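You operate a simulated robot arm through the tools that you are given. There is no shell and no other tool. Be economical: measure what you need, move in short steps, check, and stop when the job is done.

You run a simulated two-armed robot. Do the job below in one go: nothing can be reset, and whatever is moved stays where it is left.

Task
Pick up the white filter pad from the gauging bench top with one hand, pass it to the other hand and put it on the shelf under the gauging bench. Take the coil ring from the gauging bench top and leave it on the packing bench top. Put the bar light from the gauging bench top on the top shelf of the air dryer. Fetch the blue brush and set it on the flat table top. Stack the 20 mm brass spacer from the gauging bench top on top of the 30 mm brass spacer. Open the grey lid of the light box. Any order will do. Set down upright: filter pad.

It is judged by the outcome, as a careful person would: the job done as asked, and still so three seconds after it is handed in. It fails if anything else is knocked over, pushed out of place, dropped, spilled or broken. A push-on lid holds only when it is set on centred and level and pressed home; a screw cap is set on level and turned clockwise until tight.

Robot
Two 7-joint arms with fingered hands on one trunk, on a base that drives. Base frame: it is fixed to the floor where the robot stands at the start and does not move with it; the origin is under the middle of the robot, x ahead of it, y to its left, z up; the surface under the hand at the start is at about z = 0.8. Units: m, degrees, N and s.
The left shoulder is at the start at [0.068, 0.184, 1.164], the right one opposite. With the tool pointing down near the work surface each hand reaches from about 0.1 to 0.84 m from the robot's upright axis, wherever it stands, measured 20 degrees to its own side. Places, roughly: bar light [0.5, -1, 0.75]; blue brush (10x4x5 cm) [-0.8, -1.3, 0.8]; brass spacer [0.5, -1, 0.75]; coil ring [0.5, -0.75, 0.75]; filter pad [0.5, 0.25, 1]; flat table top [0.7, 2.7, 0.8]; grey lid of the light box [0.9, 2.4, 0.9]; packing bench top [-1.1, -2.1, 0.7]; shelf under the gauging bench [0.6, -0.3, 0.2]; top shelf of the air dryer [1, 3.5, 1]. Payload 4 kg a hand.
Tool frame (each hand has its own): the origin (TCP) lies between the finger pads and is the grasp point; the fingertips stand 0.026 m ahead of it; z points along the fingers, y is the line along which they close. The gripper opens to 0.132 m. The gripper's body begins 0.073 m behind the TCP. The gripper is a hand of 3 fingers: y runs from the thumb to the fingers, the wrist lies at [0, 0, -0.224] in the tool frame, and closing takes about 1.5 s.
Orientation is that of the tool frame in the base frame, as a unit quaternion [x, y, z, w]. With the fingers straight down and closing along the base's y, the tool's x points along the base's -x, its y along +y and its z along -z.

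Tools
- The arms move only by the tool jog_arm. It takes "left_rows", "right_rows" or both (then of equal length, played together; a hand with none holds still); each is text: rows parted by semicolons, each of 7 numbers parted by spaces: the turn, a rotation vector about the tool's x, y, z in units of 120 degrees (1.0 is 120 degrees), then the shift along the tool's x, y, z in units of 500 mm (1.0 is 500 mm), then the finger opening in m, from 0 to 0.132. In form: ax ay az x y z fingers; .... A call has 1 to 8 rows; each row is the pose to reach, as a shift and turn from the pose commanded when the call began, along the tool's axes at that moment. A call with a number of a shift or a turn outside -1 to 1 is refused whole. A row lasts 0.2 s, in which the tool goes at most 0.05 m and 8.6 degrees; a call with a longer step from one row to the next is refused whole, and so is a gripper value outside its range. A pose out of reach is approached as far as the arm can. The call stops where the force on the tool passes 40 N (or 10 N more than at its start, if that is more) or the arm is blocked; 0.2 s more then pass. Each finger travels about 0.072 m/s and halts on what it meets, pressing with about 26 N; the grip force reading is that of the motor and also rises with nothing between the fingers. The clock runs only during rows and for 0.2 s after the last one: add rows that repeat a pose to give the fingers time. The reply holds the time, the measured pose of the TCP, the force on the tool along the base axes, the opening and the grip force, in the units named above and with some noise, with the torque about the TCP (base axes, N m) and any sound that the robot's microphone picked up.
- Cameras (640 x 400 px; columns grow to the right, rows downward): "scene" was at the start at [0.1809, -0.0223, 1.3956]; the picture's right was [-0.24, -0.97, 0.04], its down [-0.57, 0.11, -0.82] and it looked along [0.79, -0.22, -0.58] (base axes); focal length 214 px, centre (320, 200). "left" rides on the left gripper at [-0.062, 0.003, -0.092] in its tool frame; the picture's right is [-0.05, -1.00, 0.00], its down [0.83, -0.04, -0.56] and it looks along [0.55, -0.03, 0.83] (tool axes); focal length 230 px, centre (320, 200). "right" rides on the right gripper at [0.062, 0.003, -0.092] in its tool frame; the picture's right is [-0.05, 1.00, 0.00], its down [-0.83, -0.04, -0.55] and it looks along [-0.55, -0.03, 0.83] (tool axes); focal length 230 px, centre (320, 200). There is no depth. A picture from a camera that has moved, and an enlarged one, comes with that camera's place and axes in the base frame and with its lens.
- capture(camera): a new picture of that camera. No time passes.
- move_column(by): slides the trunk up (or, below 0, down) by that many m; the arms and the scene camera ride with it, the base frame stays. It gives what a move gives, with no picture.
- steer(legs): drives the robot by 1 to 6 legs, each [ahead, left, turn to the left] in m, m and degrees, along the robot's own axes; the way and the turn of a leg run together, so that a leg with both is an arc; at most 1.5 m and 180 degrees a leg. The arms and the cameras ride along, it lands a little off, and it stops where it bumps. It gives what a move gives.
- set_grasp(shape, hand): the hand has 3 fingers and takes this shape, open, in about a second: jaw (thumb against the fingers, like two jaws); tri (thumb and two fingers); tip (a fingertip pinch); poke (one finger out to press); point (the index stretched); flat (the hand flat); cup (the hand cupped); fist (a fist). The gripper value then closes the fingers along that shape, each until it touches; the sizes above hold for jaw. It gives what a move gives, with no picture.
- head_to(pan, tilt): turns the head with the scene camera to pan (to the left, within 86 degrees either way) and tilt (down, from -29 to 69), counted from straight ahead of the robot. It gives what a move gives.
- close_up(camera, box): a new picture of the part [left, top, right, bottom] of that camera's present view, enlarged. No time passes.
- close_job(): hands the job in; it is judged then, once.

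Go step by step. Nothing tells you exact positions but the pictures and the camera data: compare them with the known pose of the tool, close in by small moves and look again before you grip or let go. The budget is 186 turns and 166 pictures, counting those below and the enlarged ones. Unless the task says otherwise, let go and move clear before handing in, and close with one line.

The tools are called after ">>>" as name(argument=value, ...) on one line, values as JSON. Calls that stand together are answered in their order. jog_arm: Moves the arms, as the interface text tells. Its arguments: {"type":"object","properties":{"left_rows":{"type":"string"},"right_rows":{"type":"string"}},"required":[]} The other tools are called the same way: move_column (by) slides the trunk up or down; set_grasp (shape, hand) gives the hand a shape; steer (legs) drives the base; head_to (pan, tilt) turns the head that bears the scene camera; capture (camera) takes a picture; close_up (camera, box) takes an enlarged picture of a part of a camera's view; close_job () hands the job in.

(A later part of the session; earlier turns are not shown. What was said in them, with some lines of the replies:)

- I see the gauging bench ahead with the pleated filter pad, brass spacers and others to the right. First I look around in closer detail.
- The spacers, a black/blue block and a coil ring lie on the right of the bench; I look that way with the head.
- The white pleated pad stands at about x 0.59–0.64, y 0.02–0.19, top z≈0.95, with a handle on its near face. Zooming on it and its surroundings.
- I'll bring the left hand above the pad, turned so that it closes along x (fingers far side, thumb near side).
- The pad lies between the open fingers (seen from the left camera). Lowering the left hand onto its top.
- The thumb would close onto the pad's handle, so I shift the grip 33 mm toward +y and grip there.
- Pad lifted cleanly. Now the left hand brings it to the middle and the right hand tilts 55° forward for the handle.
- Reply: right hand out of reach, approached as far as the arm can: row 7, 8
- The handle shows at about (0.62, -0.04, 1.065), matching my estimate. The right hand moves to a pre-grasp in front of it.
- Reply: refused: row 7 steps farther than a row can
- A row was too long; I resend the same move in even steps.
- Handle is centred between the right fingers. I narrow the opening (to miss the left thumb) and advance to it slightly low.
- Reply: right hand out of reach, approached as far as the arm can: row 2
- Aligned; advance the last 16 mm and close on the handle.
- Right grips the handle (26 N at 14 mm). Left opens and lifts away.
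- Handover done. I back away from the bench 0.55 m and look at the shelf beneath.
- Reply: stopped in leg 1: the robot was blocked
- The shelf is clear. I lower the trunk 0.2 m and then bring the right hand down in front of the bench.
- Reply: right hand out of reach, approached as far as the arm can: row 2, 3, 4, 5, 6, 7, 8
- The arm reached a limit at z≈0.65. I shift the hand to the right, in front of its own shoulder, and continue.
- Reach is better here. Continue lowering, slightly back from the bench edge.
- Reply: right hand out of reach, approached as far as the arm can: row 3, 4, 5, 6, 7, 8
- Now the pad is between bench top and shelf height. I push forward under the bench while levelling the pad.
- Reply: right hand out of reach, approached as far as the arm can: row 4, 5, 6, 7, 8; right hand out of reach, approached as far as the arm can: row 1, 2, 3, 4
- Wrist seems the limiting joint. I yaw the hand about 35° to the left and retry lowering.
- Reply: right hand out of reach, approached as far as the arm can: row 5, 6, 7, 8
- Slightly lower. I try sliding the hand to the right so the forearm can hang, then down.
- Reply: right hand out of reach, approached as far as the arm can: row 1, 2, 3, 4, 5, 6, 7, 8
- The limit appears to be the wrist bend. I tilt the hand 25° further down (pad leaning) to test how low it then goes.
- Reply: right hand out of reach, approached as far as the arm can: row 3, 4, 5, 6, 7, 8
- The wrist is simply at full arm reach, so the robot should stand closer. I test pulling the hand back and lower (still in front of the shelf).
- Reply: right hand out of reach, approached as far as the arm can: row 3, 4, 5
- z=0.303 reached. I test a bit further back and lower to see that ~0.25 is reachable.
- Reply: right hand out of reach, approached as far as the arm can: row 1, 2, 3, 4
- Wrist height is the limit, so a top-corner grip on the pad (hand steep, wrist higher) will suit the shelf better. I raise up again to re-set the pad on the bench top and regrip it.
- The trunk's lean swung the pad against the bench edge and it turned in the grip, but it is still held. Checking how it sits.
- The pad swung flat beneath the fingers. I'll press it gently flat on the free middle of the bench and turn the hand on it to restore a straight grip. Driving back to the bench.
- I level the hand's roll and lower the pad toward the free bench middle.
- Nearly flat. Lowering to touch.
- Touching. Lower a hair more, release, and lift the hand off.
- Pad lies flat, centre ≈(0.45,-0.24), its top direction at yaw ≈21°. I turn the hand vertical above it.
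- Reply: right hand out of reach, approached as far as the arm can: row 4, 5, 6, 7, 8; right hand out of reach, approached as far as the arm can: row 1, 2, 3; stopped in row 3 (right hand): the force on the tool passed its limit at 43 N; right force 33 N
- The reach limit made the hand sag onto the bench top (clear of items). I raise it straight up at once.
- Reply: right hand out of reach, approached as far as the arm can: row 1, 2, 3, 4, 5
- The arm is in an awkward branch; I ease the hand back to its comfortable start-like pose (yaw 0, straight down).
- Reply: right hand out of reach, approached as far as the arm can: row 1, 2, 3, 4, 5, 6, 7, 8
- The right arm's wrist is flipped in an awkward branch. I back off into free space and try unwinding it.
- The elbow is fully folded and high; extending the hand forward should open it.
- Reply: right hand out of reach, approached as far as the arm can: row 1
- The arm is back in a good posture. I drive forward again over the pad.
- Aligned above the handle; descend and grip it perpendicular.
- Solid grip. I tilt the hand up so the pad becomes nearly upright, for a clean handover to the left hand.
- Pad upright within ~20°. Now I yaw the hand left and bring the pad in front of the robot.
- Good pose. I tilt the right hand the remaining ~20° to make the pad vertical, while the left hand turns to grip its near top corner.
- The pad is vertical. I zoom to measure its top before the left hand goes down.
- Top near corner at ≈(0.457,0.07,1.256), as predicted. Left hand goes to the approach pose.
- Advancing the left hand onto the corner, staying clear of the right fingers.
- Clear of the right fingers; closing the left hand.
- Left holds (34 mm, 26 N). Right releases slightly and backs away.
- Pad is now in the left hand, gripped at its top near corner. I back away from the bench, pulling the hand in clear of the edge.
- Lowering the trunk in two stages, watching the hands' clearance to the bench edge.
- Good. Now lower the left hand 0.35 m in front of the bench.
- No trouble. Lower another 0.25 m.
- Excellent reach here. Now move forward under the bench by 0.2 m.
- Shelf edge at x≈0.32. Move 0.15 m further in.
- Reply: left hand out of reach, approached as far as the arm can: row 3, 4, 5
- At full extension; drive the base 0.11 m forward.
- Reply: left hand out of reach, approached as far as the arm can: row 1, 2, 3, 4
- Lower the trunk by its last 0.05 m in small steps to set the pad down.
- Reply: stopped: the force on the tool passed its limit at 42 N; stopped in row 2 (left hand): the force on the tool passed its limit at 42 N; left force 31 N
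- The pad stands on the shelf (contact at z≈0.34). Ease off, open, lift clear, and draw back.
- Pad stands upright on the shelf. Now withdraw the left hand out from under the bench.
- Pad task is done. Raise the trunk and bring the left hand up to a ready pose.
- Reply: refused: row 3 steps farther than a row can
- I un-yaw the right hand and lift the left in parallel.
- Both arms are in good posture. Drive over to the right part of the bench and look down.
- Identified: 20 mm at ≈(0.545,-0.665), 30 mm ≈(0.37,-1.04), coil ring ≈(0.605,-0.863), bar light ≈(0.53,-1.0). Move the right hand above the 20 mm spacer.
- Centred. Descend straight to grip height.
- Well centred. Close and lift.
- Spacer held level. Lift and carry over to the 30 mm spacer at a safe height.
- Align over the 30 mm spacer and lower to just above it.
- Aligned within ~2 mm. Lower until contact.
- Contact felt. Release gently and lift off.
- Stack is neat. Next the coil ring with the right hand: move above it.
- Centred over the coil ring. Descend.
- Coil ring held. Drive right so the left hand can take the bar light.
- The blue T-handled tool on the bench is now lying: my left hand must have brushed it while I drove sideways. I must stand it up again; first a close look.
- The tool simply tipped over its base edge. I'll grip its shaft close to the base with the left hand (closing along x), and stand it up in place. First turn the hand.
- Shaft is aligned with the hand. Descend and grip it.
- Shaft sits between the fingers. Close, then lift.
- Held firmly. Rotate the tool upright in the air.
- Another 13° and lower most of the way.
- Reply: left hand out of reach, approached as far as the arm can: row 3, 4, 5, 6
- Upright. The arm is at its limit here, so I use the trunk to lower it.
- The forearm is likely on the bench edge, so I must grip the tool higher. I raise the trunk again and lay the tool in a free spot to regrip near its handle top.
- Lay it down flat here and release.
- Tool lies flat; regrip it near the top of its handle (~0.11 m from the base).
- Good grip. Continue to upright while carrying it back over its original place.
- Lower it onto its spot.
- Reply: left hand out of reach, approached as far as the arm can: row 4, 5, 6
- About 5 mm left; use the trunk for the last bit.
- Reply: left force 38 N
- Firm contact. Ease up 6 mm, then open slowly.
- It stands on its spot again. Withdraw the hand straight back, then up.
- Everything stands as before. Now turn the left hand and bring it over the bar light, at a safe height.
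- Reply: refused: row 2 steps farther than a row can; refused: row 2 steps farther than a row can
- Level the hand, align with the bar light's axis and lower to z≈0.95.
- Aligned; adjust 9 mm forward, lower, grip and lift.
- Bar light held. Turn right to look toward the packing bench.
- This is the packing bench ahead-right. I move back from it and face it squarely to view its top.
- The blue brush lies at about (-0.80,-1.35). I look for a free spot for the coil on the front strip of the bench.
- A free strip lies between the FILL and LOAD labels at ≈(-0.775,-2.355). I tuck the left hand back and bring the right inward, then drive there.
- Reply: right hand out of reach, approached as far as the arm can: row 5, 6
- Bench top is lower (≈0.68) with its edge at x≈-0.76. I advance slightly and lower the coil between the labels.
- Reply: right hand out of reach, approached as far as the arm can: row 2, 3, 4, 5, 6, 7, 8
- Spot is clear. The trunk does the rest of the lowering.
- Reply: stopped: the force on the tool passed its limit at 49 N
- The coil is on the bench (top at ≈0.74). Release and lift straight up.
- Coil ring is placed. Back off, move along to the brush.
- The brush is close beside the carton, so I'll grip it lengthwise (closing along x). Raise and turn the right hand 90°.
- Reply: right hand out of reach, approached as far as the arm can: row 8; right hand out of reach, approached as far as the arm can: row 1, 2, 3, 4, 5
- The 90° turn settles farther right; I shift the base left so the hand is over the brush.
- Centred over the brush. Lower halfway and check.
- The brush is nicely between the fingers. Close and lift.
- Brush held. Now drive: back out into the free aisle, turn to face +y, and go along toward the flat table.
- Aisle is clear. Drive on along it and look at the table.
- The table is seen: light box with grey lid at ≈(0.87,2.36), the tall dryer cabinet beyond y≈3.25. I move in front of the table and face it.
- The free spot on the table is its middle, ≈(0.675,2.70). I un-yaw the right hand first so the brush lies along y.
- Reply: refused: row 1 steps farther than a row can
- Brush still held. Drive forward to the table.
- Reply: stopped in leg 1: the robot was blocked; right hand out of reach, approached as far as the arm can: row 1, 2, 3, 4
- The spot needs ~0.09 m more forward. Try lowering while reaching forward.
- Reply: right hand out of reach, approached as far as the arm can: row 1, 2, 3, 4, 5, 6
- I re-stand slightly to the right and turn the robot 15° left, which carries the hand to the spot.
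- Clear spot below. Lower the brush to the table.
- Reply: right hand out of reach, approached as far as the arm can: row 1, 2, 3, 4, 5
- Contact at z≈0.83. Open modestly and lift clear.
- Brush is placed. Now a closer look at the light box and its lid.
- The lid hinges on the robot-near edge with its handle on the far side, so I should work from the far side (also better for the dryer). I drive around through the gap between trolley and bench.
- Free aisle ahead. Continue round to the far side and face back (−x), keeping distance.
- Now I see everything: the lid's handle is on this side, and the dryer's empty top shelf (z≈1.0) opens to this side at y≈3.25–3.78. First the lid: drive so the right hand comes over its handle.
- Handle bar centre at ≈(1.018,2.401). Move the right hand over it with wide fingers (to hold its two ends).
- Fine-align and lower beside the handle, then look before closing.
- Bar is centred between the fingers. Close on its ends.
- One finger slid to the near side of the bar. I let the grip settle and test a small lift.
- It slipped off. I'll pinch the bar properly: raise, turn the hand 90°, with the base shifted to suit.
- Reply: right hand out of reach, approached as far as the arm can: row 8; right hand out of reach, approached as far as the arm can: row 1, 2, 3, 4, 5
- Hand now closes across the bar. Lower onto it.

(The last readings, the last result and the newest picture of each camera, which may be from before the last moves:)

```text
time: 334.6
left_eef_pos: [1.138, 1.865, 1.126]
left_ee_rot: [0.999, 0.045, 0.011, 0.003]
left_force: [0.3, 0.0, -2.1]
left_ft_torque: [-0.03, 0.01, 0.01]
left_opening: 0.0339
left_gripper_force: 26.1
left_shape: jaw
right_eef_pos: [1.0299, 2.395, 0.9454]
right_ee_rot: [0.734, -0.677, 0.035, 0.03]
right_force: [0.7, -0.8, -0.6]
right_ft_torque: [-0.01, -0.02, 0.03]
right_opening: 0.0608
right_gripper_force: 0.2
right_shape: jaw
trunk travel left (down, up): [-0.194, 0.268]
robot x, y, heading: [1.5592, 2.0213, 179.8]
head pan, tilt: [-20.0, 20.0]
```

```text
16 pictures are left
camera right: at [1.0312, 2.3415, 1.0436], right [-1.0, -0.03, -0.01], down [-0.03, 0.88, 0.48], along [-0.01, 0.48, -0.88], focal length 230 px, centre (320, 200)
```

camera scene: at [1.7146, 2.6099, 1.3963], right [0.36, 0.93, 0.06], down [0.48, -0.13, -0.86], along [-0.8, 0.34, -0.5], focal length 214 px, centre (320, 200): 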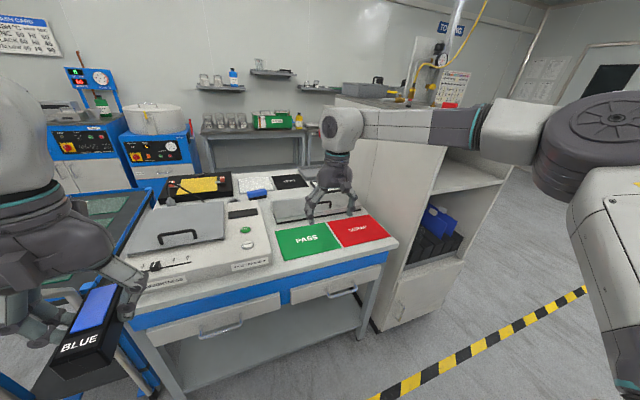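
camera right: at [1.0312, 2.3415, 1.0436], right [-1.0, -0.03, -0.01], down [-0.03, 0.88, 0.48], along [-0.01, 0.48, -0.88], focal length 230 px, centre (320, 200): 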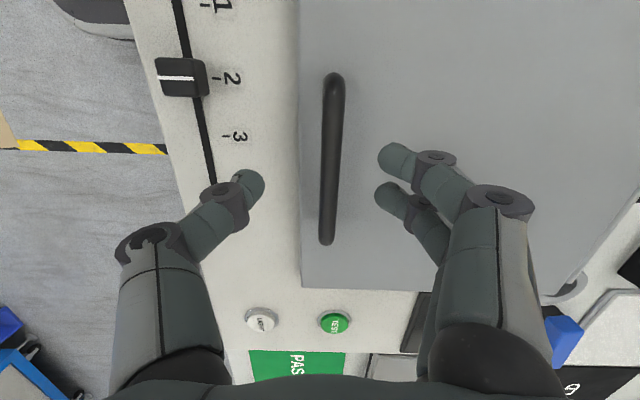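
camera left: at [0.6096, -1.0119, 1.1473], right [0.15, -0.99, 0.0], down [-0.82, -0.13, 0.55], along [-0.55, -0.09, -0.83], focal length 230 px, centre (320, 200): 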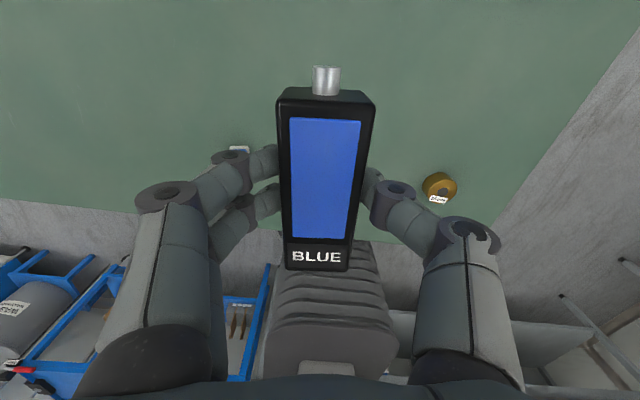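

The bar is between thumb and fingers. Close and test lift.

>>> jog_arm(right_rows="0 0 0 0 0 0 0.045; 0 0 0 0 0 0 0.03; 0 0 0 0 0 0 0.015; 0 0 0 0 0 0 0.003; 0 0 0 0 0 0 0.003; 0 0 0 0 0 0 0.003; 0 0 0 0 0.004 -0.03 0.003; 0 0 0 0 0.012 -0.07 0.003")

>>> capture(camera="right")

```text
time: 336.4
left_eef_pos: [1.1371, 1.8656, 1.1272]
left_ee_rot: [0.999, 0.044, 0.011, 0.004]
left_force: [-0.2, -0.2, -2.3]
left_ft_torque: [0.01, 0.02, -0.03]
left_opening: 0.0337
left_gripper_force: 25.6
left_shape: jaw
right_eef_pos: [1.0235, 2.3998, 0.9796]
right_ee_rot: [0.734, -0.677, 0.036, 0.029]
right_force: [0.4, 0.1, 0.2]
right_ft_torque: [0.0, 0.0, 0.0]
right_opening: 0.0031
right_gripper_force: 0.1
right_shape: jaw
trunk travel left (down, up): [-0.194, 0.268]
robot x, y, heading: [1.5597, 2.0229, 179.9]
head pan, tilt: [-20.0, 20.0]
```

```text
15 pictures are left
camera right: at [1.0244, 2.344, 1.0786], right [-1.0, -0.03, -0.01], down [-0.03, 0.88, 0.48], along [-0.01, 0.48, -0.88], focal length 230 px, centre (320, 200)
```

right: 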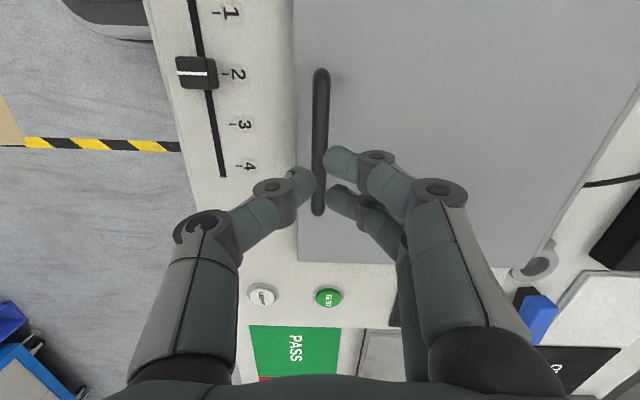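

The fingertips passed just above the bar, so it sits lower (≈0.905). Open and go lower, watching the force.

>>> jog_arm(right_rows="0 0 0 0 0 0 0.03; 0 0 0 0 0 0 0.05; 0 0 0 0 0 0 0.06; 0 0 0 0.001 -0.003 0.05 0.06; 0 0 0 0.002 -0.003 0.09 0.06; 0 0 0 0.003 -0.003 0.12 0.06; 0 0 0 0.003 -0.003 0.136 0.06; 0 0 0 0.003 -0.003 0.136 0.06")

>>> jog_arm(right_rows="0 0 0 0 0 0 0.045; 0 0 0 0 0 0 0.03; 0 0 0 0 0 0 0.015; 0 0 0 0 0 0 0.003; 0 0 0 0 0 0 0.003; 0 0 0 0 0 0 0.003")

```text
time: 338.2
left_eef_pos: [1.1382, 1.8654, 1.1277]
left_ee_rot: [0.999, 0.044, 0.012, 0.003]
left_force: [-0.5, 0.5, -2.1]
left_ft_torque: [0.01, -0.03, 0.04]
left_opening: 0.0336
left_gripper_force: 25.8
left_shape: jaw
right_eef_pos: [1.0257, 2.3917, 0.9113]
right_ee_rot: [0.735, -0.677, 0.036, 0.031]
right_force: [0.1, 0.6, 0.0]
right_ft_torque: [-0.01, 0.02, -0.04]
right_opening: 0.0597
right_gripper_force: 0.0
right_shape: jaw
trunk travel left (down, up): [-0.194, 0.268]
robot x, y, heading: [1.5566, 2.0212, 179.7]
head pan, tilt: [-20.0, 20.0]
```

```text
time: 339.6
left_eef_pos: [1.1383, 1.8653, 1.1276]
left_ee_rot: [0.999, 0.044, 0.011, 0.003]
left_force: [0.8, -0.7, -1.9]
left_ft_torque: [0.0, 0.05, 0.01]
left_opening: 0.0336
left_gripper_force: 26.1
left_shape: jaw
right_eef_pos: [1.0266, 2.3909, 0.911]
right_ee_rot: [0.735, -0.677, 0.035, 0.031]
right_force: [0.4, -0.5, 0.0]
right_ft_torque: [0.0, 0.01, 0.04]
right_opening: 0.0034
right_gripper_force: 0.1
right_shape: jaw
trunk travel left (down, up): [-0.194, 0.268]
robot x, y, heading: [1.5576, 2.0236, 180.0]
head pan, tilt: [-20.0, 20.0]
```

Still above it; the bar must be at ≈0.865. Open and go 0.04 lower.

>>> jog_arm(right_rows="0 0 0 0 0 -0.02 0.03; 0 0 0 0 0 -0.02 0.05; 0 0 0 0 0 -0.02 0.06; 0 0 0 0 0 0.02 0.06; 0 0 0 0.002 0 0.05 0.06; 0 0 0 0.003 0 0.07 0.06; 0 0 0 0.003 0 0.076 0.06; 0 0 0 0.003 0 0.076 0.06")

>>> capture(camera="right")

```text
time: 340.8
left_eef_pos: [1.1391, 1.8651, 1.1281]
left_ee_rot: [0.999, 0.043, 0.009, 0.003]
left_force: [-0.6, 0.4, -2.1]
left_ft_torque: [-0.05, 0.01, -0.02]
left_opening: 0.034
left_gripper_force: 26.4
left_shape: jaw
right_eef_pos: [1.0201, 2.3902, 0.9019]
right_ee_rot: [0.734, -0.678, 0.025, 0.039]
right_force: [2.0, -0.6, 23.6]
right_ft_torque: [0.16, 0.76, -0.03]
right_opening: 0.0572
right_gripper_force: 0.0
right_shape: jaw
trunk travel left (down, up): [-0.194, 0.268]
robot x, y, heading: [1.5576, 2.0258, 179.9]
head pan, tilt: [-20.0, 20.0]
stopped in row 5 (right hand): the force on the tool passed its limit at 47 N (the readings are from after the stop); the commanded pose is now the measured one
```

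```text
14 pictures are left
camera right: at [1.0229, 2.3353, 1.0017], right [-1.0, -0.03, 0.02], down [-0.02, 0.88, 0.48], along [-0.03, 0.48, -0.88], focal length 230 px, centre (320, 200)
```

right: 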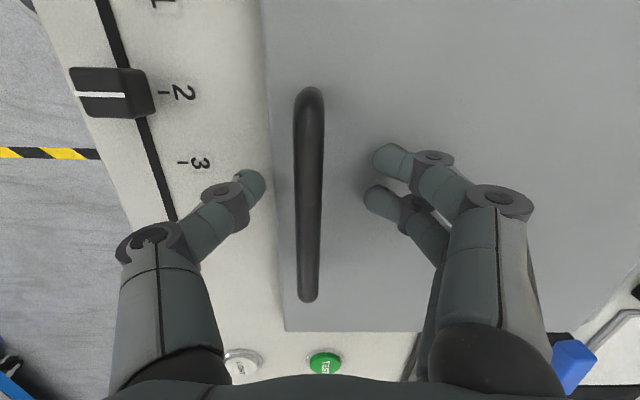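

The fingers touch the lid here. Close on the bar at this height.

>>> jog_arm(right_rows="0 0 0 0 0 -0.01 0.05; 0 0 0 0 0 -0.01 0.035; 0 0 0 0 0 -0.01 0.02; 0 0 0 0 0 -0.01 0.006; 0 0 0 0 0 -0.01 0.006; 0 0 0 0 0 -0.01 0.006")

>>> capture(camera="right")

```text
time: 342.2
left_eef_pos: [1.1413, 1.8645, 1.1273]
left_ee_rot: [0.999, 0.044, 0.009, 0.004]
left_force: [0.0, -0.3, -2.1]
left_ft_torque: [0.0, 0.01, 0.01]
left_opening: 0.0337
left_gripper_force: 26.0
left_shape: jaw
right_eef_pos: [1.0272, 2.3908, 0.9036]
right_ee_rot: [0.734, -0.677, 0.03, 0.034]
right_force: [26.4, -0.8, 10.5]
right_ft_torque: [0.1, -1.33, -0.25]
right_opening: 0.0065
right_gripper_force: 25.8
right_shape: jaw
trunk travel left (down, up): [-0.194, 0.268]
robot x, y, heading: [1.5561, 2.02, 179.8]
head pan, tilt: [-20.0, 20.0]
```

```text
13 pictures are left
camera right: at [1.0289, 2.3363, 1.003], right [-1.0, -0.03, 0.0], down [-0.02, 0.88, 0.48], along [-0.02, 0.48, -0.88], focal length 230 px, centre (320, 200)
```

right: 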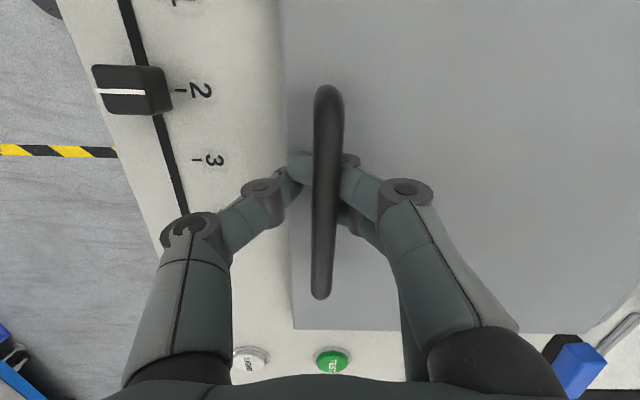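

The fingertips have closed underneath the bar, hooking it. Lift along the hinge arc for the first 20° and check.

>>> jog_arm(right_rows="0 0 0 0.003 0.007 -0.04 0.006; 0 0 0 0.006 0.018 -0.082 0.006; 0 0 0 0.008 0.032 -0.12 0.006; 0 0 0 0.01 0.049 -0.158 0.006; 0 0 0 0.01 0.049 -0.158 0.006")

>>> capture(camera="scene")

```text
time: 343.4
left_eef_pos: [1.1429, 1.8639, 1.1274]
left_ee_rot: [0.999, 0.043, 0.008, 0.002]
left_force: [-0.7, 0.4, -2.5]
left_ft_torque: [-0.04, 0.04, 0.04]
left_opening: 0.0337
left_gripper_force: 25.9
left_shape: jaw
right_eef_pos: [1.0048, 2.3892, 0.9848]
right_ee_rot: [0.736, -0.675, 0.035, 0.037]
right_force: [35.9, -8.8, 5.8]
right_ft_torque: [0.16, -2.49, -0.7]
right_opening: 0.009
right_gripper_force: 25.9
right_shape: jaw
trunk travel left (down, up): [-0.194, 0.268]
robot x, y, heading: [1.5579, 2.0224, 179.5]
head pan, tilt: [-20.0, 20.0]
```

```text
12 pictures are left
camera scene: at [1.3809, 2.0544, 1.3973], right [0.34, 0.94, 0.06], down [0.48, -0.12, -0.87], along [-0.81, 0.32, -0.49], focal length 214 px, centre (320, 200)
```

scene: 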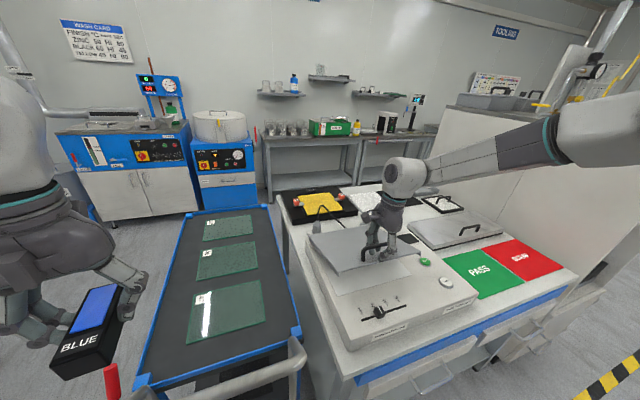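

The lid is rising. The hinge radius is larger than assumed (~0.31 m); I continue on the corrected arc with the hand tilting along.

>>> jog_arm(right_rows="0 0 0 0.003 0.006 -0.04 0.006; -0.01 0 0 0.005 0.024 -0.078 0.006; -0.03 0 0 0.006 0.054 -0.122 0.006; -0.05 0 0 0.008 0.086 -0.166 0.006; -0.07 0 0 0.0085 0.122 -0.206 0.006; -0.09 0 0 0.0085 0.161 -0.242 0.006; -0.11 0 0 0.008 0.203 -0.276 0.006; -0.13 0 0 0.007 0.249 -0.304 0.006")

>>> close_up(camera="scene", box=[260, 100, 500, 300])

```text
time: 345.2
left_eef_pos: [1.1366, 1.8656, 1.1265]
left_ee_rot: [0.999, 0.045, 0.012, 0.004]
left_force: [0.0, 0.7, -1.7]
left_ft_torque: [0.0, 0.0, -0.01]
left_opening: 0.0336
left_gripper_force: 26.3
left_shape: jaw
right_eef_pos: [0.8734, 2.3987, 1.1341]
right_ee_rot: [0.724, -0.674, -0.062, 0.137]
right_force: [0.6, 0.0, -0.4]
right_ft_torque: [-0.03, -0.01, 0.01]
right_opening: 0.0021
right_gripper_force: 25.9
right_shape: jaw
right hand out of reach, approached as far as the arm can: row 1, 2, 3, 4, 5, 6, 7, 8
trunk travel left (down, up): [-0.194, 0.268]
robot x, y, heading: [1.5568, 2.0235, 179.7]
head pan, tilt: [-20.0, 20.0]
```

```text
2.00 times, centred on (380, 200) of scene
camera zoom: at [1.3733, 2.0571, 1.3959], right [0.34, 0.94, 0.06], down [0.49, -0.12, -0.86], along [-0.8, 0.32, -0.5], focal length 429 px, centre (200, 200)
```

zoom: 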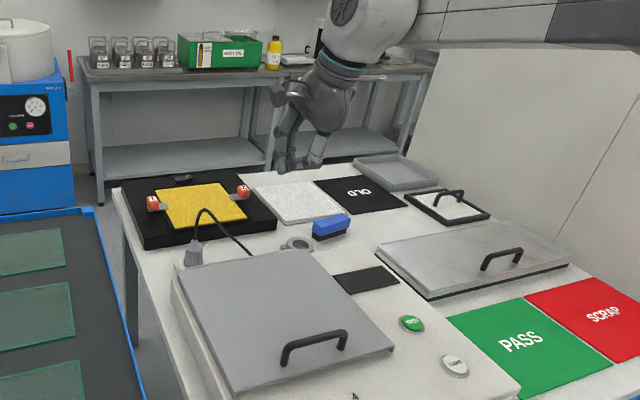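

It slipped off at ~40° and the lid closed again (unharmed). I reposition: base closer, hand straight down with a milder yaw, which should avoid the reach limits.

>>> steer(legs=[[0.08, 0.06, 0]])

>>> jog_arm(right_rows="0.036 -0.005 -0.043 -0.014 -0.07 0.005 0.03; 0.072 -0.01 -0.087 -0.028 -0.14 0.02 0.04; 0.108 -0.015 -0.13 -0.042 -0.21 0.035 0.06; 0.1435 -0.0205 -0.173 -0.056 -0.28 0.055 0.06; 0.1435 -0.0205 -0.173 -0.07 -0.36 0.08 0.06; 0.1435 -0.0205 -0.173 -0.09 -0.44 0.11 0.06; 0.1435 -0.0205 -0.173 -0.107 -0.53 0.146 0.06; 0.1435 -0.0205 -0.173 -0.107 -0.53 0.146 0.06")

>>> capture(camera="right")

```text
time: 346.3
left_eef_pos: [1.0566, 1.8062, 1.1269]
left_ee_rot: [0.999, 0.044, 0.01, 0.003]
left_force: [-0.6, -0.2, -2.3]
left_ft_torque: [0.03, -0.01, -0.01]
left_opening: 0.0336
left_gripper_force: 26.0
left_shape: jaw
right_eef_pos: [0.7943, 2.3382, 1.1354]
right_ee_rot: [0.724, -0.673, -0.062, 0.137]
right_force: [-0.3, 0.1, 0.2]
right_ft_torque: [-0.03, -0.03, -0.02]
right_opening: 0.0024
right_gripper_force: 26.0
right_shape: jaw
trunk travel left (down, up): [-0.194, 0.268]
robot x, y, heading: [1.4807, 1.9653, 179.7]
head pan, tilt: [-20.0, 20.0]
```

```text
time: 348.1
left_eef_pos: [1.0569, 1.806, 1.1272]
left_ee_rot: [0.999, 0.044, 0.01, 0.003]
left_force: [-0.6, -0.2, -2.9]
left_ft_torque: [0.03, -0.05, -0.01]
left_opening: 0.034
left_gripper_force: 26.1
left_shape: jaw
right_eef_pos: [1.023, 2.3967, 0.9851]
right_ee_rot: [0.844, -0.536, 0.0, 0.0]
right_force: [1.1, -0.7, -0.2]
right_ft_torque: [-0.01, -0.01, 0.0]
right_opening: 0.0592
right_gripper_force: 0.0
right_shape: jaw
trunk travel left (down, up): [-0.194, 0.268]
robot x, y, heading: [1.4802, 1.9614, 179.5]
head pan, tilt: [-20.0, 20.0]
```

```text
10 pictures are left
camera right: at [1.0469, 2.3388, 1.0792], right [-0.93, -0.38, 0.0], down [-0.31, 0.77, 0.56], along [-0.21, 0.51, -0.83], focal length 230 px, centre (320, 200)
```

right: 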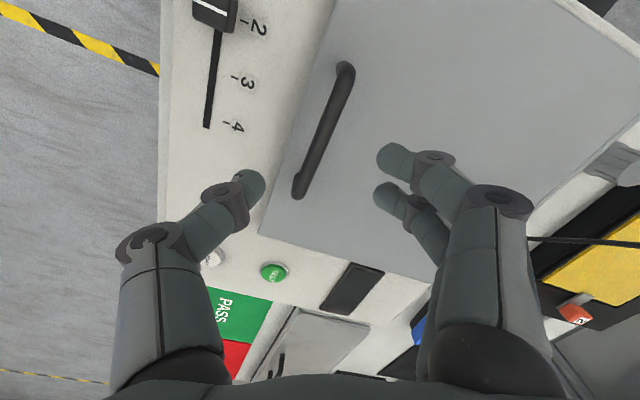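

Perfectly aligned and no reach limit now. Lower beside the bar, close under it.

>>> jog_arm(right_rows="0 0 0 0 0 0.06 0.06; 0 0 0 0 0 0.12 0.06; 0 0 0 0 0 0.15 0.06; 0 0 0 0 0 0.154 0.045; 0 0 0 0 0 0.154 0.03; 0 0 0 0 0 0.154 0.015; 0 0 0 0 0 0.154 0.002; 0 0 0 0 0 0.154 0.002")

>>> jog_arm(right_rows="0 0 0 -0.006 0.013 -0.078 0.002; 0 0 0 -0.019 0.04 -0.168 0.002; 0 0 0 -0.037 0.08 -0.254 0.002; 0 0 0 -0.062 0.132 -0.33 0.002")

>>> close_up(camera="scene", box=[220, 100, 540, 300])

```text
time: 349.9
left_eef_pos: [1.058, 1.8053, 1.1269]
left_ee_rot: [0.999, 0.044, 0.011, 0.004]
left_force: [-0.1, -0.3, -2.3]
left_ft_torque: [-0.02, 0.04, -0.02]
left_opening: 0.0337
left_gripper_force: 25.6
left_shape: jaw
right_eef_pos: [1.0251, 2.3976, 0.9091]
right_ee_rot: [0.844, -0.537, 0.001, 0.001]
right_force: [1.9, 1.1, -1.5]
right_ft_torque: [-0.02, 0.01, -0.07]
right_opening: 0.0
right_gripper_force: 26.0
right_shape: jaw
trunk travel left (down, up): [-0.194, 0.268]
robot x, y, heading: [1.4764, 1.9657, 179.8]
head pan, tilt: [-20.0, 20.0]
```

```text
time: 351.0
left_eef_pos: [1.0514, 1.8071, 1.1238]
left_ee_rot: [0.999, 0.044, 0.013, 0.004]
left_force: [-0.2, 0.5, -0.8]
left_ft_torque: [0.02, 0.02, 0.02]
left_opening: 0.0339
left_gripper_force: 26.0
left_shape: jaw
right_eef_pos: [0.9462, 2.4007, 1.0628]
right_ee_rot: [0.843, -0.537, 0.0, -0.001]
right_force: [-24.2, 4.2, -30.4]
right_ft_torque: [0.54, -0.4, -0.59]
right_opening: 0.0
right_gripper_force: 26.2
right_shape: jaw
trunk travel left (down, up): [-0.194, 0.268]
robot x, y, heading: [1.4787, 1.9641, 179.9]
head pan, tilt: [-20.0, 20.0]
stopped in row 4 (right hand): the force on the tool passed its limit at 41 N (the readings are from after the stop); the commanded pose is now the measured one
```

```text
2.00 times, centred on (380, 200) of scene
camera zoom: at [1.2881, 1.9983, 1.3951], right [0.34, 0.94, 0.06], down [0.49, -0.12, -0.86], along [-0.8, 0.32, -0.5], focal length 429 px, centre (200, 200)
```

zoom: 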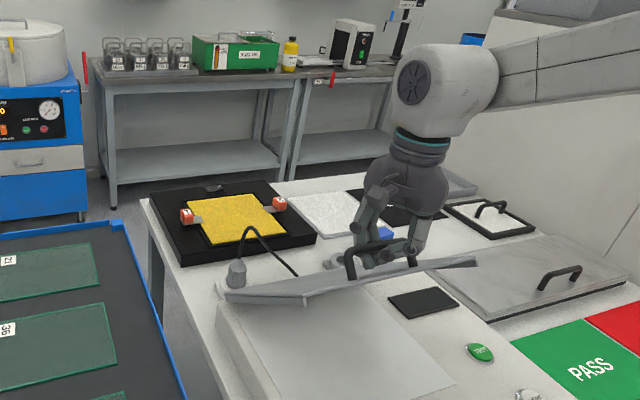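

The lid is up ~45°. Forces show the hinge at ≈(0.80,0.875), radius 0.24. Continue on that arc to ~90°.

>>> jog_arm(right_rows="0 0 0 -0.012 0.026 -0.008 0.002; 0 0 0 -0.027 0.058 -0.024 0.002; 0 0 0 -0.058 0.125 -0.058 0.002; 0 0 0 -0.091 0.196 -0.078 0.002; 0 0 0 -0.126 0.27 -0.086 0.002; 0 0 0 -0.126 0.27 -0.086 0.002")

>>> close_up(camera="scene", box=[220, 100, 540, 300])

```text
time: 352.4
left_eef_pos: [1.0588, 1.8067, 1.1285]
left_ee_rot: [0.999, 0.044, 0.01, 0.003]
left_force: [0.0, 0.2, -2.7]
left_ft_torque: [0.02, 0.03, -0.03]
left_opening: 0.0337
left_gripper_force: 25.9
left_shape: jaw
right_eef_pos: [0.8042, 2.3967, 1.1152]
right_ee_rot: [0.843, -0.537, -0.002, 0.001]
right_force: [4.9, 0.3, 7.9]
right_ft_torque: [0.27, -0.73, 0.04]
right_opening: 0.0
right_gripper_force: 25.9
right_shape: jaw
trunk travel left (down, up): [-0.194, 0.268]
robot x, y, heading: [1.4802, 1.9627, 179.9]
head pan, tilt: [-20.0, 20.0]
```

```text
2.00 times, centred on (380, 200) of scene
camera zoom: at [1.2966, 1.9966, 1.3969], right [0.34, 0.94, 0.06], down [0.49, -0.12, -0.87], along [-0.8, 0.32, -0.5], focal length 429 px, centre (200, 200)
```

zoom: 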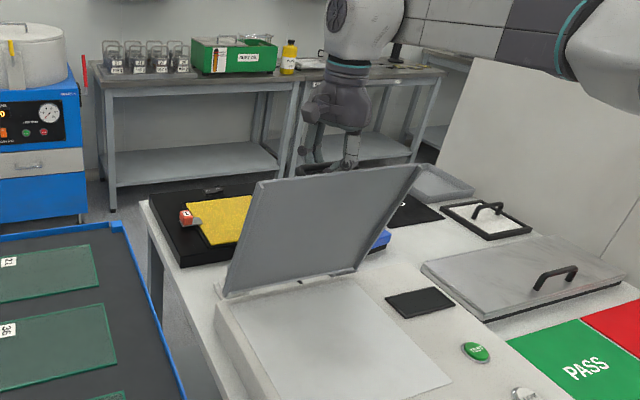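

The lid is nearly vertical. Push it on past vertical by driving a little forward.

>>> steer(legs=[[0.06, 0, 0]])

>>> close_up(camera="scene", box=[220, 80, 540, 280])

```text
time: 353.4
left_eef_pos: [1.0096, 1.8048, 1.1274]
left_ee_rot: [0.999, 0.042, 0.011, 0.003]
left_force: [-1.4, 0.0, -2.8]
left_ft_torque: [0.0, -0.05, -0.01]
left_opening: 0.0336
left_gripper_force: 26.7
left_shape: jaw
right_eef_pos: [0.7546, 2.3942, 1.1214]
right_ee_rot: [0.844, -0.536, -0.002, 0.002]
right_force: [8.3, 4.6, 25.4]
right_ft_torque: [0.48, -2.8, 0.54]
right_opening: 0.0
right_gripper_force: 26.1
right_shape: jaw
trunk travel left (down, up): [-0.194, 0.268]
robot x, y, heading: [1.4299, 1.9636, 179.8]
head pan, tilt: [-20.0, 20.0]
stopped in leg 1: the force on the tool passed its limit at 44 N (the readings are from after the stop); the commanded pose is now the measured one
```

```text
2.00 times, centred on (380, 180) of scene
camera zoom: at [1.2457, 1.9951, 1.3966], right [0.34, 0.94, 0.06], down [0.49, -0.12, -0.86], along [-0.8, 0.33, -0.5], focal length 429 px, centre (200, 240)
```

zoom: 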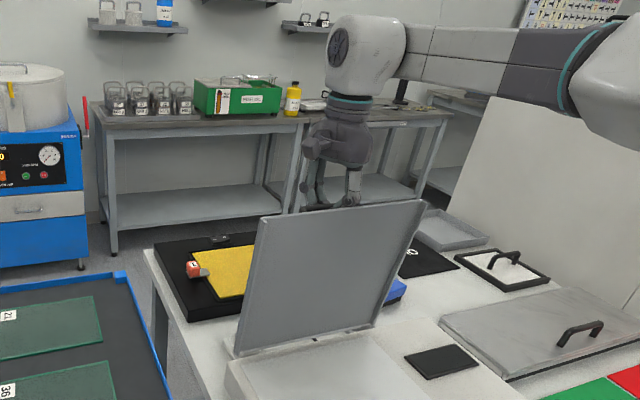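

Lid is about vertical; ease the hand up slightly while nudging further over.

>>> jog_arm(right_rows="0 0 0 -0.006 0.014 -0.02 0.002; 0 0 0 -0.015 0.032 -0.024 0.002; 0 0 0 -0.025 0.054 -0.024 0.002; 0 0 0 -0.036 0.078 -0.022 0.002; 0 0 0 -0.036 0.078 -0.022 0.002")

```text
time: 354.5
left_eef_pos: [1.0091, 1.8067, 1.1283]
left_ee_rot: [0.999, 0.042, 0.01, 0.005]
left_force: [0.1, -0.8, -2.4]
left_ft_torque: [0.01, -0.01, 0.0]
left_opening: 0.0335
left_gripper_force: 25.7
left_shape: jaw
right_eef_pos: [0.7187, 2.3948, 1.1204]
right_ee_rot: [0.848, -0.53, 0.003, -0.011]
right_force: [11.3, -1.8, -22.9]
right_ft_torque: [-0.21, -1.58, 0.41]
right_opening: 0.0001
right_gripper_force: 25.8
right_shape: jaw
right hand out of reach, approached as far as the arm can: row 4
trunk travel left (down, up): [-0.194, 0.268]
robot x, y, heading: [1.4279, 1.966, 180.0]
head pan, tilt: [-20.0, 20.0]
stopped in row 5 (right hand): the force on the tool passed its limit at 46 N (the readings are from after the stop); the commanded pose is now the measured one
```

Lid is ≈100° open. Open the fingers a little and withdraw upward.

>>> jog_arm(right_rows="0 0 0 0 0 0.01 0.01; 0 0 0 0 0 0.01 0.022; 0 0 0 0 0 0.01 0.03; 0 0 0 0 0 0.01 0.03; 0 0 0 0 0 -0.04 0.03; 0 0 0 0 0 -0.1 0.03; 0 0 0 0 0 -0.17 0.03; 0 0 0 0 0 -0.24 0.03")

>>> close_up(camera="scene", box=[220, 60, 540, 280])

```text
time: 356.3
left_eef_pos: [1.01, 1.8052, 1.1281]
left_ee_rot: [0.999, 0.043, 0.01, 0.003]
left_force: [-0.1, 1.1, -3.0]
left_ft_torque: [0.01, -0.01, 0.03]
left_opening: 0.0337
left_gripper_force: 26.2
left_shape: jaw
right_eef_pos: [0.7509, 2.3898, 1.221]
right_ee_rot: [0.848, -0.53, -0.002, -0.006]
right_force: [-0.2, 0.0, -0.4]
right_ft_torque: [0.04, 0.04, 0.03]
right_opening: 0.03
right_gripper_force: 0.0
right_shape: jaw
right hand out of reach, approached as far as the arm can: row 5, 6, 7, 8
trunk travel left (down, up): [-0.194, 0.268]
robot x, y, heading: [1.4324, 1.9641, 179.7]
head pan, tilt: [-20.0, 20.0]
```

```text
1.82 times, centred on (380, 170) of scene
camera zoom: at [1.2479, 1.9956, 1.3968], right [0.34, 0.94, 0.06], down [0.49, -0.12, -0.87], along [-0.8, 0.32, -0.5], focal length 390 px, centre (211, 254)
```

zoom: 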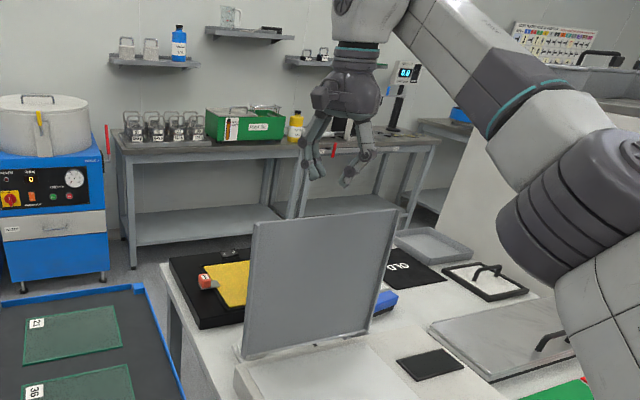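

The lid stays open. Now the dryer: back off and move along to face its top shelf.

>>> steer(legs=[[-0.5, 0, 0], [0, -1.2, 0], [0, -0.47, 0]])

>>> head_to(pan=5, tilt=12)

>>> capture(camera="scene")

```text
time: 367.4
left_eef_pos: [1.5202, 3.4825, 1.1275]
left_ee_rot: [0.999, 0.042, 0.01, 0.003]
left_force: [-0.3, -0.7, -2.2]
left_ft_torque: [0.0, -0.02, 0.0]
left_opening: 0.0333
left_gripper_force: 26.2
left_shape: jaw
right_eef_pos: [1.2629, 4.0691, 1.219]
right_ee_rot: [0.847, -0.532, -0.001, -0.006]
right_force: [0.1, -0.1, -0.5]
right_ft_torque: [0.01, -0.03, 0.01]
right_opening: 0.0299
right_gripper_force: 0.2
right_shape: jaw
trunk travel left (down, up): [-0.194, 0.268]
robot x, y, heading: [1.9414, 3.6415, 179.6]
head pan, tilt: [-20.0, 20.0]
```

```text
time: 368.2
left_eef_pos: [1.5204, 3.4837, 1.1266]
left_ee_rot: [0.999, 0.042, 0.01, 0.003]
left_force: [-0.7, -0.7, -2.1]
left_ft_torque: [0.03, 0.02, -0.03]
left_opening: 0.0339
left_gripper_force: 26.0
left_shape: jaw
right_eef_pos: [1.2632, 4.068, 1.2197]
right_ee_rot: [0.846, -0.533, -0.001, -0.006]
right_force: [0.0, -0.6, 0.1]
right_ft_torque: [0.01, 0.01, -0.03]
right_opening: 0.0298
right_gripper_force: 0.1
right_shape: jaw
trunk travel left (down, up): [-0.194, 0.268]
robot x, y, heading: [1.9395, 3.637, 179.4]
head pan, tilt: [5.0, 12.0]
```

```text
5 pictures are left
camera scene: at [1.7503, 3.6331, 1.4081], right [-0.08, 1.0, -0.02], down [0.38, 0.02, -0.92], along [-0.92, -0.08, -0.38], focal length 214 px, centre (320, 200)
```

scene: 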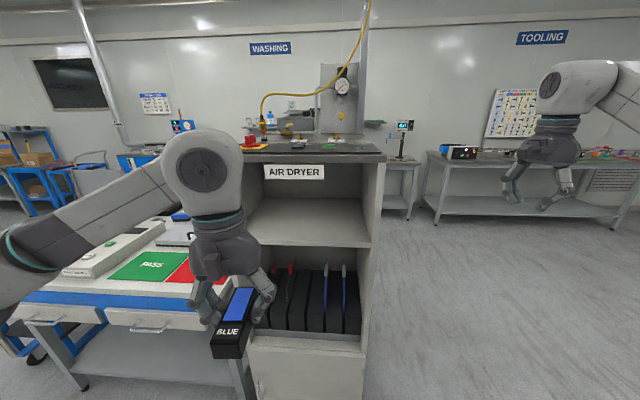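

The AIR DRYER's top shelf opening spans z≈1.01–1.23. I tilt the left hand 40° forward to slip in under the header, and extend.

>>> jog_arm(left_rows="0 -0.056 0 -0.067 -0.005 0 0.015; 0 -0.111 0 -0.133 -0.011 0.01 0.015; 0 -0.167 0 -0.2 -0.017 0.03 0.015; 0 -0.222 0 -0.267 -0.022 0.05 0.015; 0 -0.278 0 -0.333 -0.028 0.07 0.015; 0 -0.333 0 -0.4 -0.034 0.09 0.015; 0 -0.333 0 -0.4 -0.034 0.09 0.015")

>>> steer(legs=[[0.09, 0, 0.4]])

>>> capture(camera="left")

```text
time: 369.8
left_eef_pos: [1.3196, 3.4839, 1.0791]
left_ee_rot: [0.943, 0.038, -0.332, 0.017]
left_force: [-0.4, -0.7, -2.3]
left_ft_torque: [0.0, -0.03, 0.02]
left_opening: 0.0337
left_gripper_force: 25.8
left_shape: jaw
right_eef_pos: [1.2614, 4.0684, 1.2184]
right_ee_rot: [0.847, -0.532, -0.001, -0.006]
right_force: [-0.4, 0.8, 0.0]
right_ft_torque: [-0.01, -0.01, -0.01]
right_opening: 0.0299
right_gripper_force: 0.0
right_shape: jaw
trunk travel left (down, up): [-0.194, 0.268]
robot x, y, heading: [1.9438, 3.6387, 179.6]
head pan, tilt: [5.0, 12.0]
```

```text
time: 370.9
left_eef_pos: [1.2313, 3.4789, 1.078]
left_ee_rot: [0.942, 0.043, -0.331, 0.019]
left_force: [0.1, 0.0, -3.0]
left_ft_torque: [0.01, -0.03, -0.02]
left_opening: 0.0338
left_gripper_force: 25.5
left_shape: jaw
right_eef_pos: [1.1688, 4.0647, 1.2199]
right_ee_rot: [0.848, -0.529, -0.002, -0.006]
right_force: [-0.4, 0.0, 0.6]
right_ft_torque: [-0.01, -0.01, 0.01]
right_opening: 0.0299
right_gripper_force: 0.0
right_shape: jaw
trunk travel left (down, up): [-0.194, 0.268]
robot x, y, heading: [1.8491, 3.6385, -179.7]
head pan, tilt: [5.0, 12.0]
```

```text
4 pictures are left
camera left: at [1.2409, 3.4773, 1.1889], right [-0.13, 0.99, 0.02], down [0.99, 0.13, -0.09], along [-0.09, 0.01, -1.0], focal length 230 px, centre (320, 200)
```

left: 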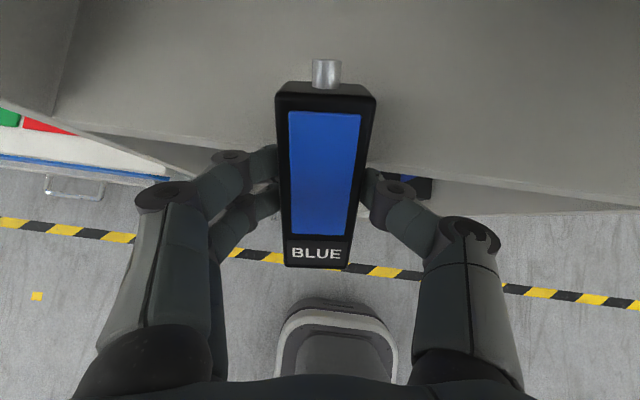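

Shelf edge at x≈1.19. Drive 0.105 m in.

>>> steer(legs=[[0.11, 0, 0]])

>>> jog_arm(left_rows="0 0 0 0.006 0 0.008 0.015; 0 0 0 0.013 0 0.015 0.015; 0 0 0 0.019 0 0.023 0.015; 0 0 0 0.026 0 0.031 0.015; 0 0 0 0.032 0 0.038 0.015; 0 0 0 0.038 0 0.046 0.015")

```text
time: 372.2
left_eef_pos: [1.1321, 3.4819, 1.0782]
left_ee_rot: [0.942, 0.035, -0.334, 0.019]
left_force: [1.2, -1.5, 1.8]
left_ft_torque: [-0.1, -0.2, -0.05]
left_opening: 0.0343
left_gripper_force: 25.9
left_shape: jaw
right_eef_pos: [1.0623, 4.0603, 1.2177]
right_ee_rot: [0.85, -0.526, -0.002, -0.007]
right_force: [0.8, 0.3, -0.3]
right_ft_torque: [-0.03, 0.05, -0.01]
right_opening: 0.0298
right_gripper_force: 0.0
right_shape: jaw
trunk travel left (down, up): [-0.194, 0.268]
robot x, y, heading: [1.7463, 3.6382, -179.5]
head pan, tilt: [5.0, 12.0]
stopped in leg 1: the robot was blocked; the commanded pose is now the measured one
```

```text
time: 373.2
left_eef_pos: [1.1292, 3.4802, 1.0682]
left_ee_rot: [0.939, 0.038, -0.343, 0.017]
left_force: [6.9, -0.5, 15.1]
left_ft_torque: [-0.22, -0.36, 0.08]
left_opening: 0.0353
left_gripper_force: 26.1
left_shape: jaw
right_eef_pos: [1.0629, 4.0607, 1.2182]
right_ee_rot: [0.85, -0.527, -0.002, -0.007]
right_force: [-0.4, -0.9, -0.2]
right_ft_torque: [0.03, 0.0, 0.0]
right_opening: 0.0297
right_gripper_force: 0.0
right_shape: jaw
trunk travel left (down, up): [-0.194, 0.268]
robot x, y, heading: [1.7412, 3.6422, -179.8]
head pan, tilt: [5.0, 12.0]
stopped in row 4 (left hand): the force on the tool passed its limit at 45 N (the readings are from after the stop); the commanded pose is now the measured one
```

Contact with the shelf. Press slightly down and forward so the bar pivots flat in the grip.

>>> jog_arm(left_rows="0 0 0 -0.006 0 0.014 0.015; 0 0 0 -0.012 0 0.027 0.015; 0 0 0 -0.0175 0 0.041 0.015; 0 0 0 -0.0175 0 0.041 0.015")

>>> capture(camera="left")

```text
time: 374.2
left_eef_pos: [1.1221, 3.4821, 1.0699]
left_ee_rot: [0.936, 0.034, -0.351, 0.016]
left_force: [7.8, -3.2, 24.9]
left_ft_torque: [-0.46, -0.22, 0.11]
left_opening: 0.0355
left_gripper_force: 25.8
left_shape: jaw
right_eef_pos: [1.0756, 4.0632, 1.2259]
right_ee_rot: [0.85, -0.527, -0.006, -0.004]
right_force: [-0.4, -0.7, -0.4]
right_ft_torque: [0.05, -0.01, 0.0]
right_opening: 0.0298
right_gripper_force: 0.0
right_shape: jaw
trunk travel left (down, up): [-0.194, 0.268]
robot x, y, heading: [1.7449, 3.6406, -179.5]
head pan, tilt: [5.0, 12.0]
```

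```text
3 pictures are left
camera left: at [1.137, 3.4806, 1.1781], right [-0.11, 0.99, 0.03], down [0.98, 0.12, -0.13], along [-0.13, 0.01, -0.99], focal length 230 px, centre (320, 200)
```

left: 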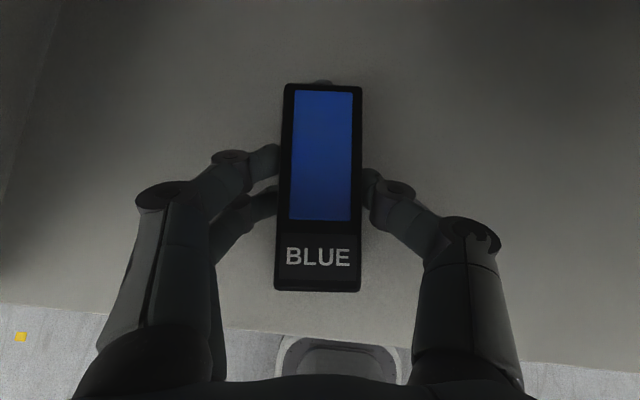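

The bar light lies flat on the shelf, fully inside its edge. Open the fingers and back straight out.

>>> jog_arm(left_rows="0 0 0 0 0 -0.006 0.04; 0 0 0 0 0 -0.01 0.055; 0 0 0 0 0 -0.01 0.07; 0 0 0 0 0 -0.01 0.075; 0 0 0 0 0 -0.01 0.075")

>>> steer(legs=[[-0.3, 0, 0]])

>>> capture(camera="scene")

```text
time: 375.4
left_eef_pos: [1.1246, 3.482, 1.0679]
left_ee_rot: [0.937, 0.034, -0.348, 0.016]
left_force: [-8.4, 6.4, 26.6]
left_ft_torque: [-0.45, 0.25, -0.21]
left_opening: 0.0673
left_gripper_force: 0.0
left_shape: jaw
right_eef_pos: [1.0738, 4.0619, 1.2256]
right_ee_rot: [0.85, -0.527, -0.006, -0.004]
right_force: [-0.1, -0.1, 0.2]
right_ft_torque: [0.03, -0.01, 0.0]
right_opening: 0.0296
right_gripper_force: 0.1
right_shape: jaw
trunk travel left (down, up): [-0.194, 0.268]
robot x, y, heading: [1.7489, 3.6413, -179.7]
head pan, tilt: [5.0, 12.0]
```

```text
time: 376.2
left_eef_pos: [1.1221, 3.4806, 1.0697]
left_ee_rot: [0.935, 0.039, -0.351, 0.016]
left_force: [2.4, 2.4, 10.6]
left_ft_torque: [-0.34, -0.01, 0.08]
left_opening: 0.0718
left_gripper_force: 0.0
left_shape: jaw
right_eef_pos: [1.0776, 4.063, 1.219]
right_ee_rot: [0.85, -0.527, -0.001, -0.007]
right_force: [-0.9, 0.1, 0.7]
right_ft_torque: [0.04, 0.05, 0.0]
right_opening: 0.0298
right_gripper_force: 0.1
right_shape: jaw
trunk travel left (down, up): [-0.194, 0.268]
robot x, y, heading: [1.7599, 3.6381, -179.6]
head pan, tilt: [5.0, 12.0]
stopped in leg 1: the force on the tool passed its limit at 45 N (the readings are from after the stop); the commanded pose is now the measured one
```

```text
2 pictures are left
camera scene: at [1.5699, 3.6328, 1.4081], right [-0.09, 1.0, -0.02], down [0.38, 0.02, -0.92], along [-0.92, -0.09, -0.38], focal length 214 px, centre (320, 200)
```

scene: 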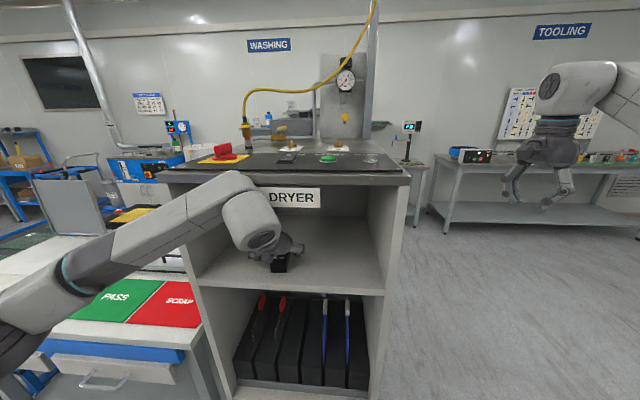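

The fingertips are still pressing on the shelf. Lift 12 mm to relieve, then back out.

>>> jog_arm(left_rows="0 0 0 -0.008 0 -0.009 0.075; 0 0 0 -0.0155 0 -0.0184 0.075; 0 0 0 -0.0155 0 -0.0184 0.075")

>>> steer(legs=[[-0.3, 0, 0]])

```text
time: 377.0
left_eef_pos: [1.1241, 3.4773, 1.0802]
left_ee_rot: [0.936, 0.039, -0.348, 0.014]
left_force: [0.4, -0.8, -0.5]
left_ft_torque: [-0.02, 0.01, -0.02]
left_opening: 0.0744
left_gripper_force: 0.0
left_shape: jaw
right_eef_pos: [1.0776, 4.0611, 1.2193]
right_ee_rot: [0.85, -0.527, -0.002, -0.008]
right_force: [-0.2, -0.1, -0.1]
right_ft_torque: [0.03, 0.02, -0.01]
right_opening: 0.0297
right_gripper_force: 0.0
right_shape: jaw
trunk travel left (down, up): [-0.194, 0.268]
robot x, y, heading: [1.7612, 3.6374, -179.8]
head pan, tilt: [5.0, 12.0]
```

```text
time: 379.1
left_eef_pos: [1.4222, 3.4786, 1.0801]
left_ee_rot: [0.937, 0.041, -0.348, 0.016]
left_force: [0.0, 0.5, 0.4]
left_ft_torque: [0.02, 0.01, 0.0]
left_opening: 0.0745
left_gripper_force: 0.1
left_shape: jaw
right_eef_pos: [1.3762, 4.0609, 1.2171]
right_ee_rot: [0.85, -0.527, 0.0, -0.007]
right_force: [0.2, 0.6, 0.5]
right_ft_torque: [0.0, 0.04, -0.02]
right_opening: 0.0298
right_gripper_force: 0.1
right_shape: jaw
trunk travel left (down, up): [-0.194, 0.268]
robot x, y, heading: [2.0595, 3.6403, -179.7]
head pan, tilt: [5.0, 12.0]
```

Out cleanly with no contact. A last look at the shelf and the lid.

>>> head_to(pan=20, tilt=15)

>>> capture(camera="scene")

```text
time: 379.8
left_eef_pos: [1.4218, 3.4786, 1.0802]
left_ee_rot: [0.937, 0.041, -0.347, 0.016]
left_force: [-1.0, 0.1, 0.9]
left_ft_torque: [0.03, -0.04, -0.01]
left_opening: 0.0744
left_gripper_force: 0.0
left_shape: jaw
right_eef_pos: [1.3758, 4.0621, 1.2185]
right_ee_rot: [0.85, -0.526, -0.001, -0.008]
right_force: [0.1, 0.6, 0.6]
right_ft_torque: [0.01, -0.01, -0.01]
right_opening: 0.0297
right_gripper_force: 0.0
right_shape: jaw
trunk travel left (down, up): [-0.194, 0.268]
robot x, y, heading: [2.0585, 3.6398, -179.8]
head pan, tilt: [20.0, 15.0]
```

```text
1 pictures are left
camera scene: at [1.8762, 3.6088, 1.4044], right [-0.34, 0.94, -0.06], down [0.42, 0.09, -0.91], along [-0.84, -0.33, -0.42], focal length 214 px, centre (320, 200)
```

scene: 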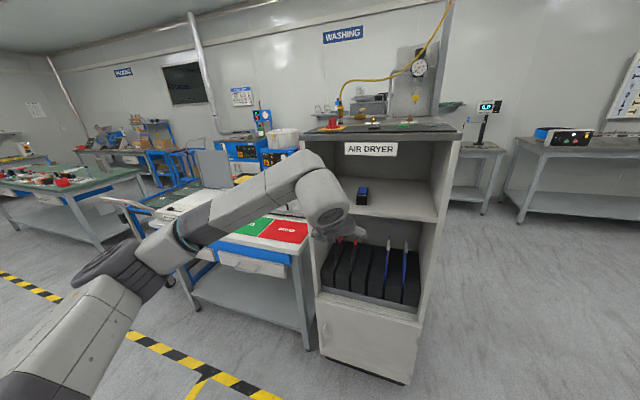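

The bar light rests on the dryer's top shelf, the lid stays open, and both hands are clear, so I hand the job in.

>>> close_job()

```text
The job is handed in.
```

All six tasks are finished and handed in, but two things did not go cleanly: I knocked over the blue T-handled tool on the gauging bench and stood it back up about 1 cm from where it was, and the filter pad swung against the bench edge before I set it upright on the shelf.
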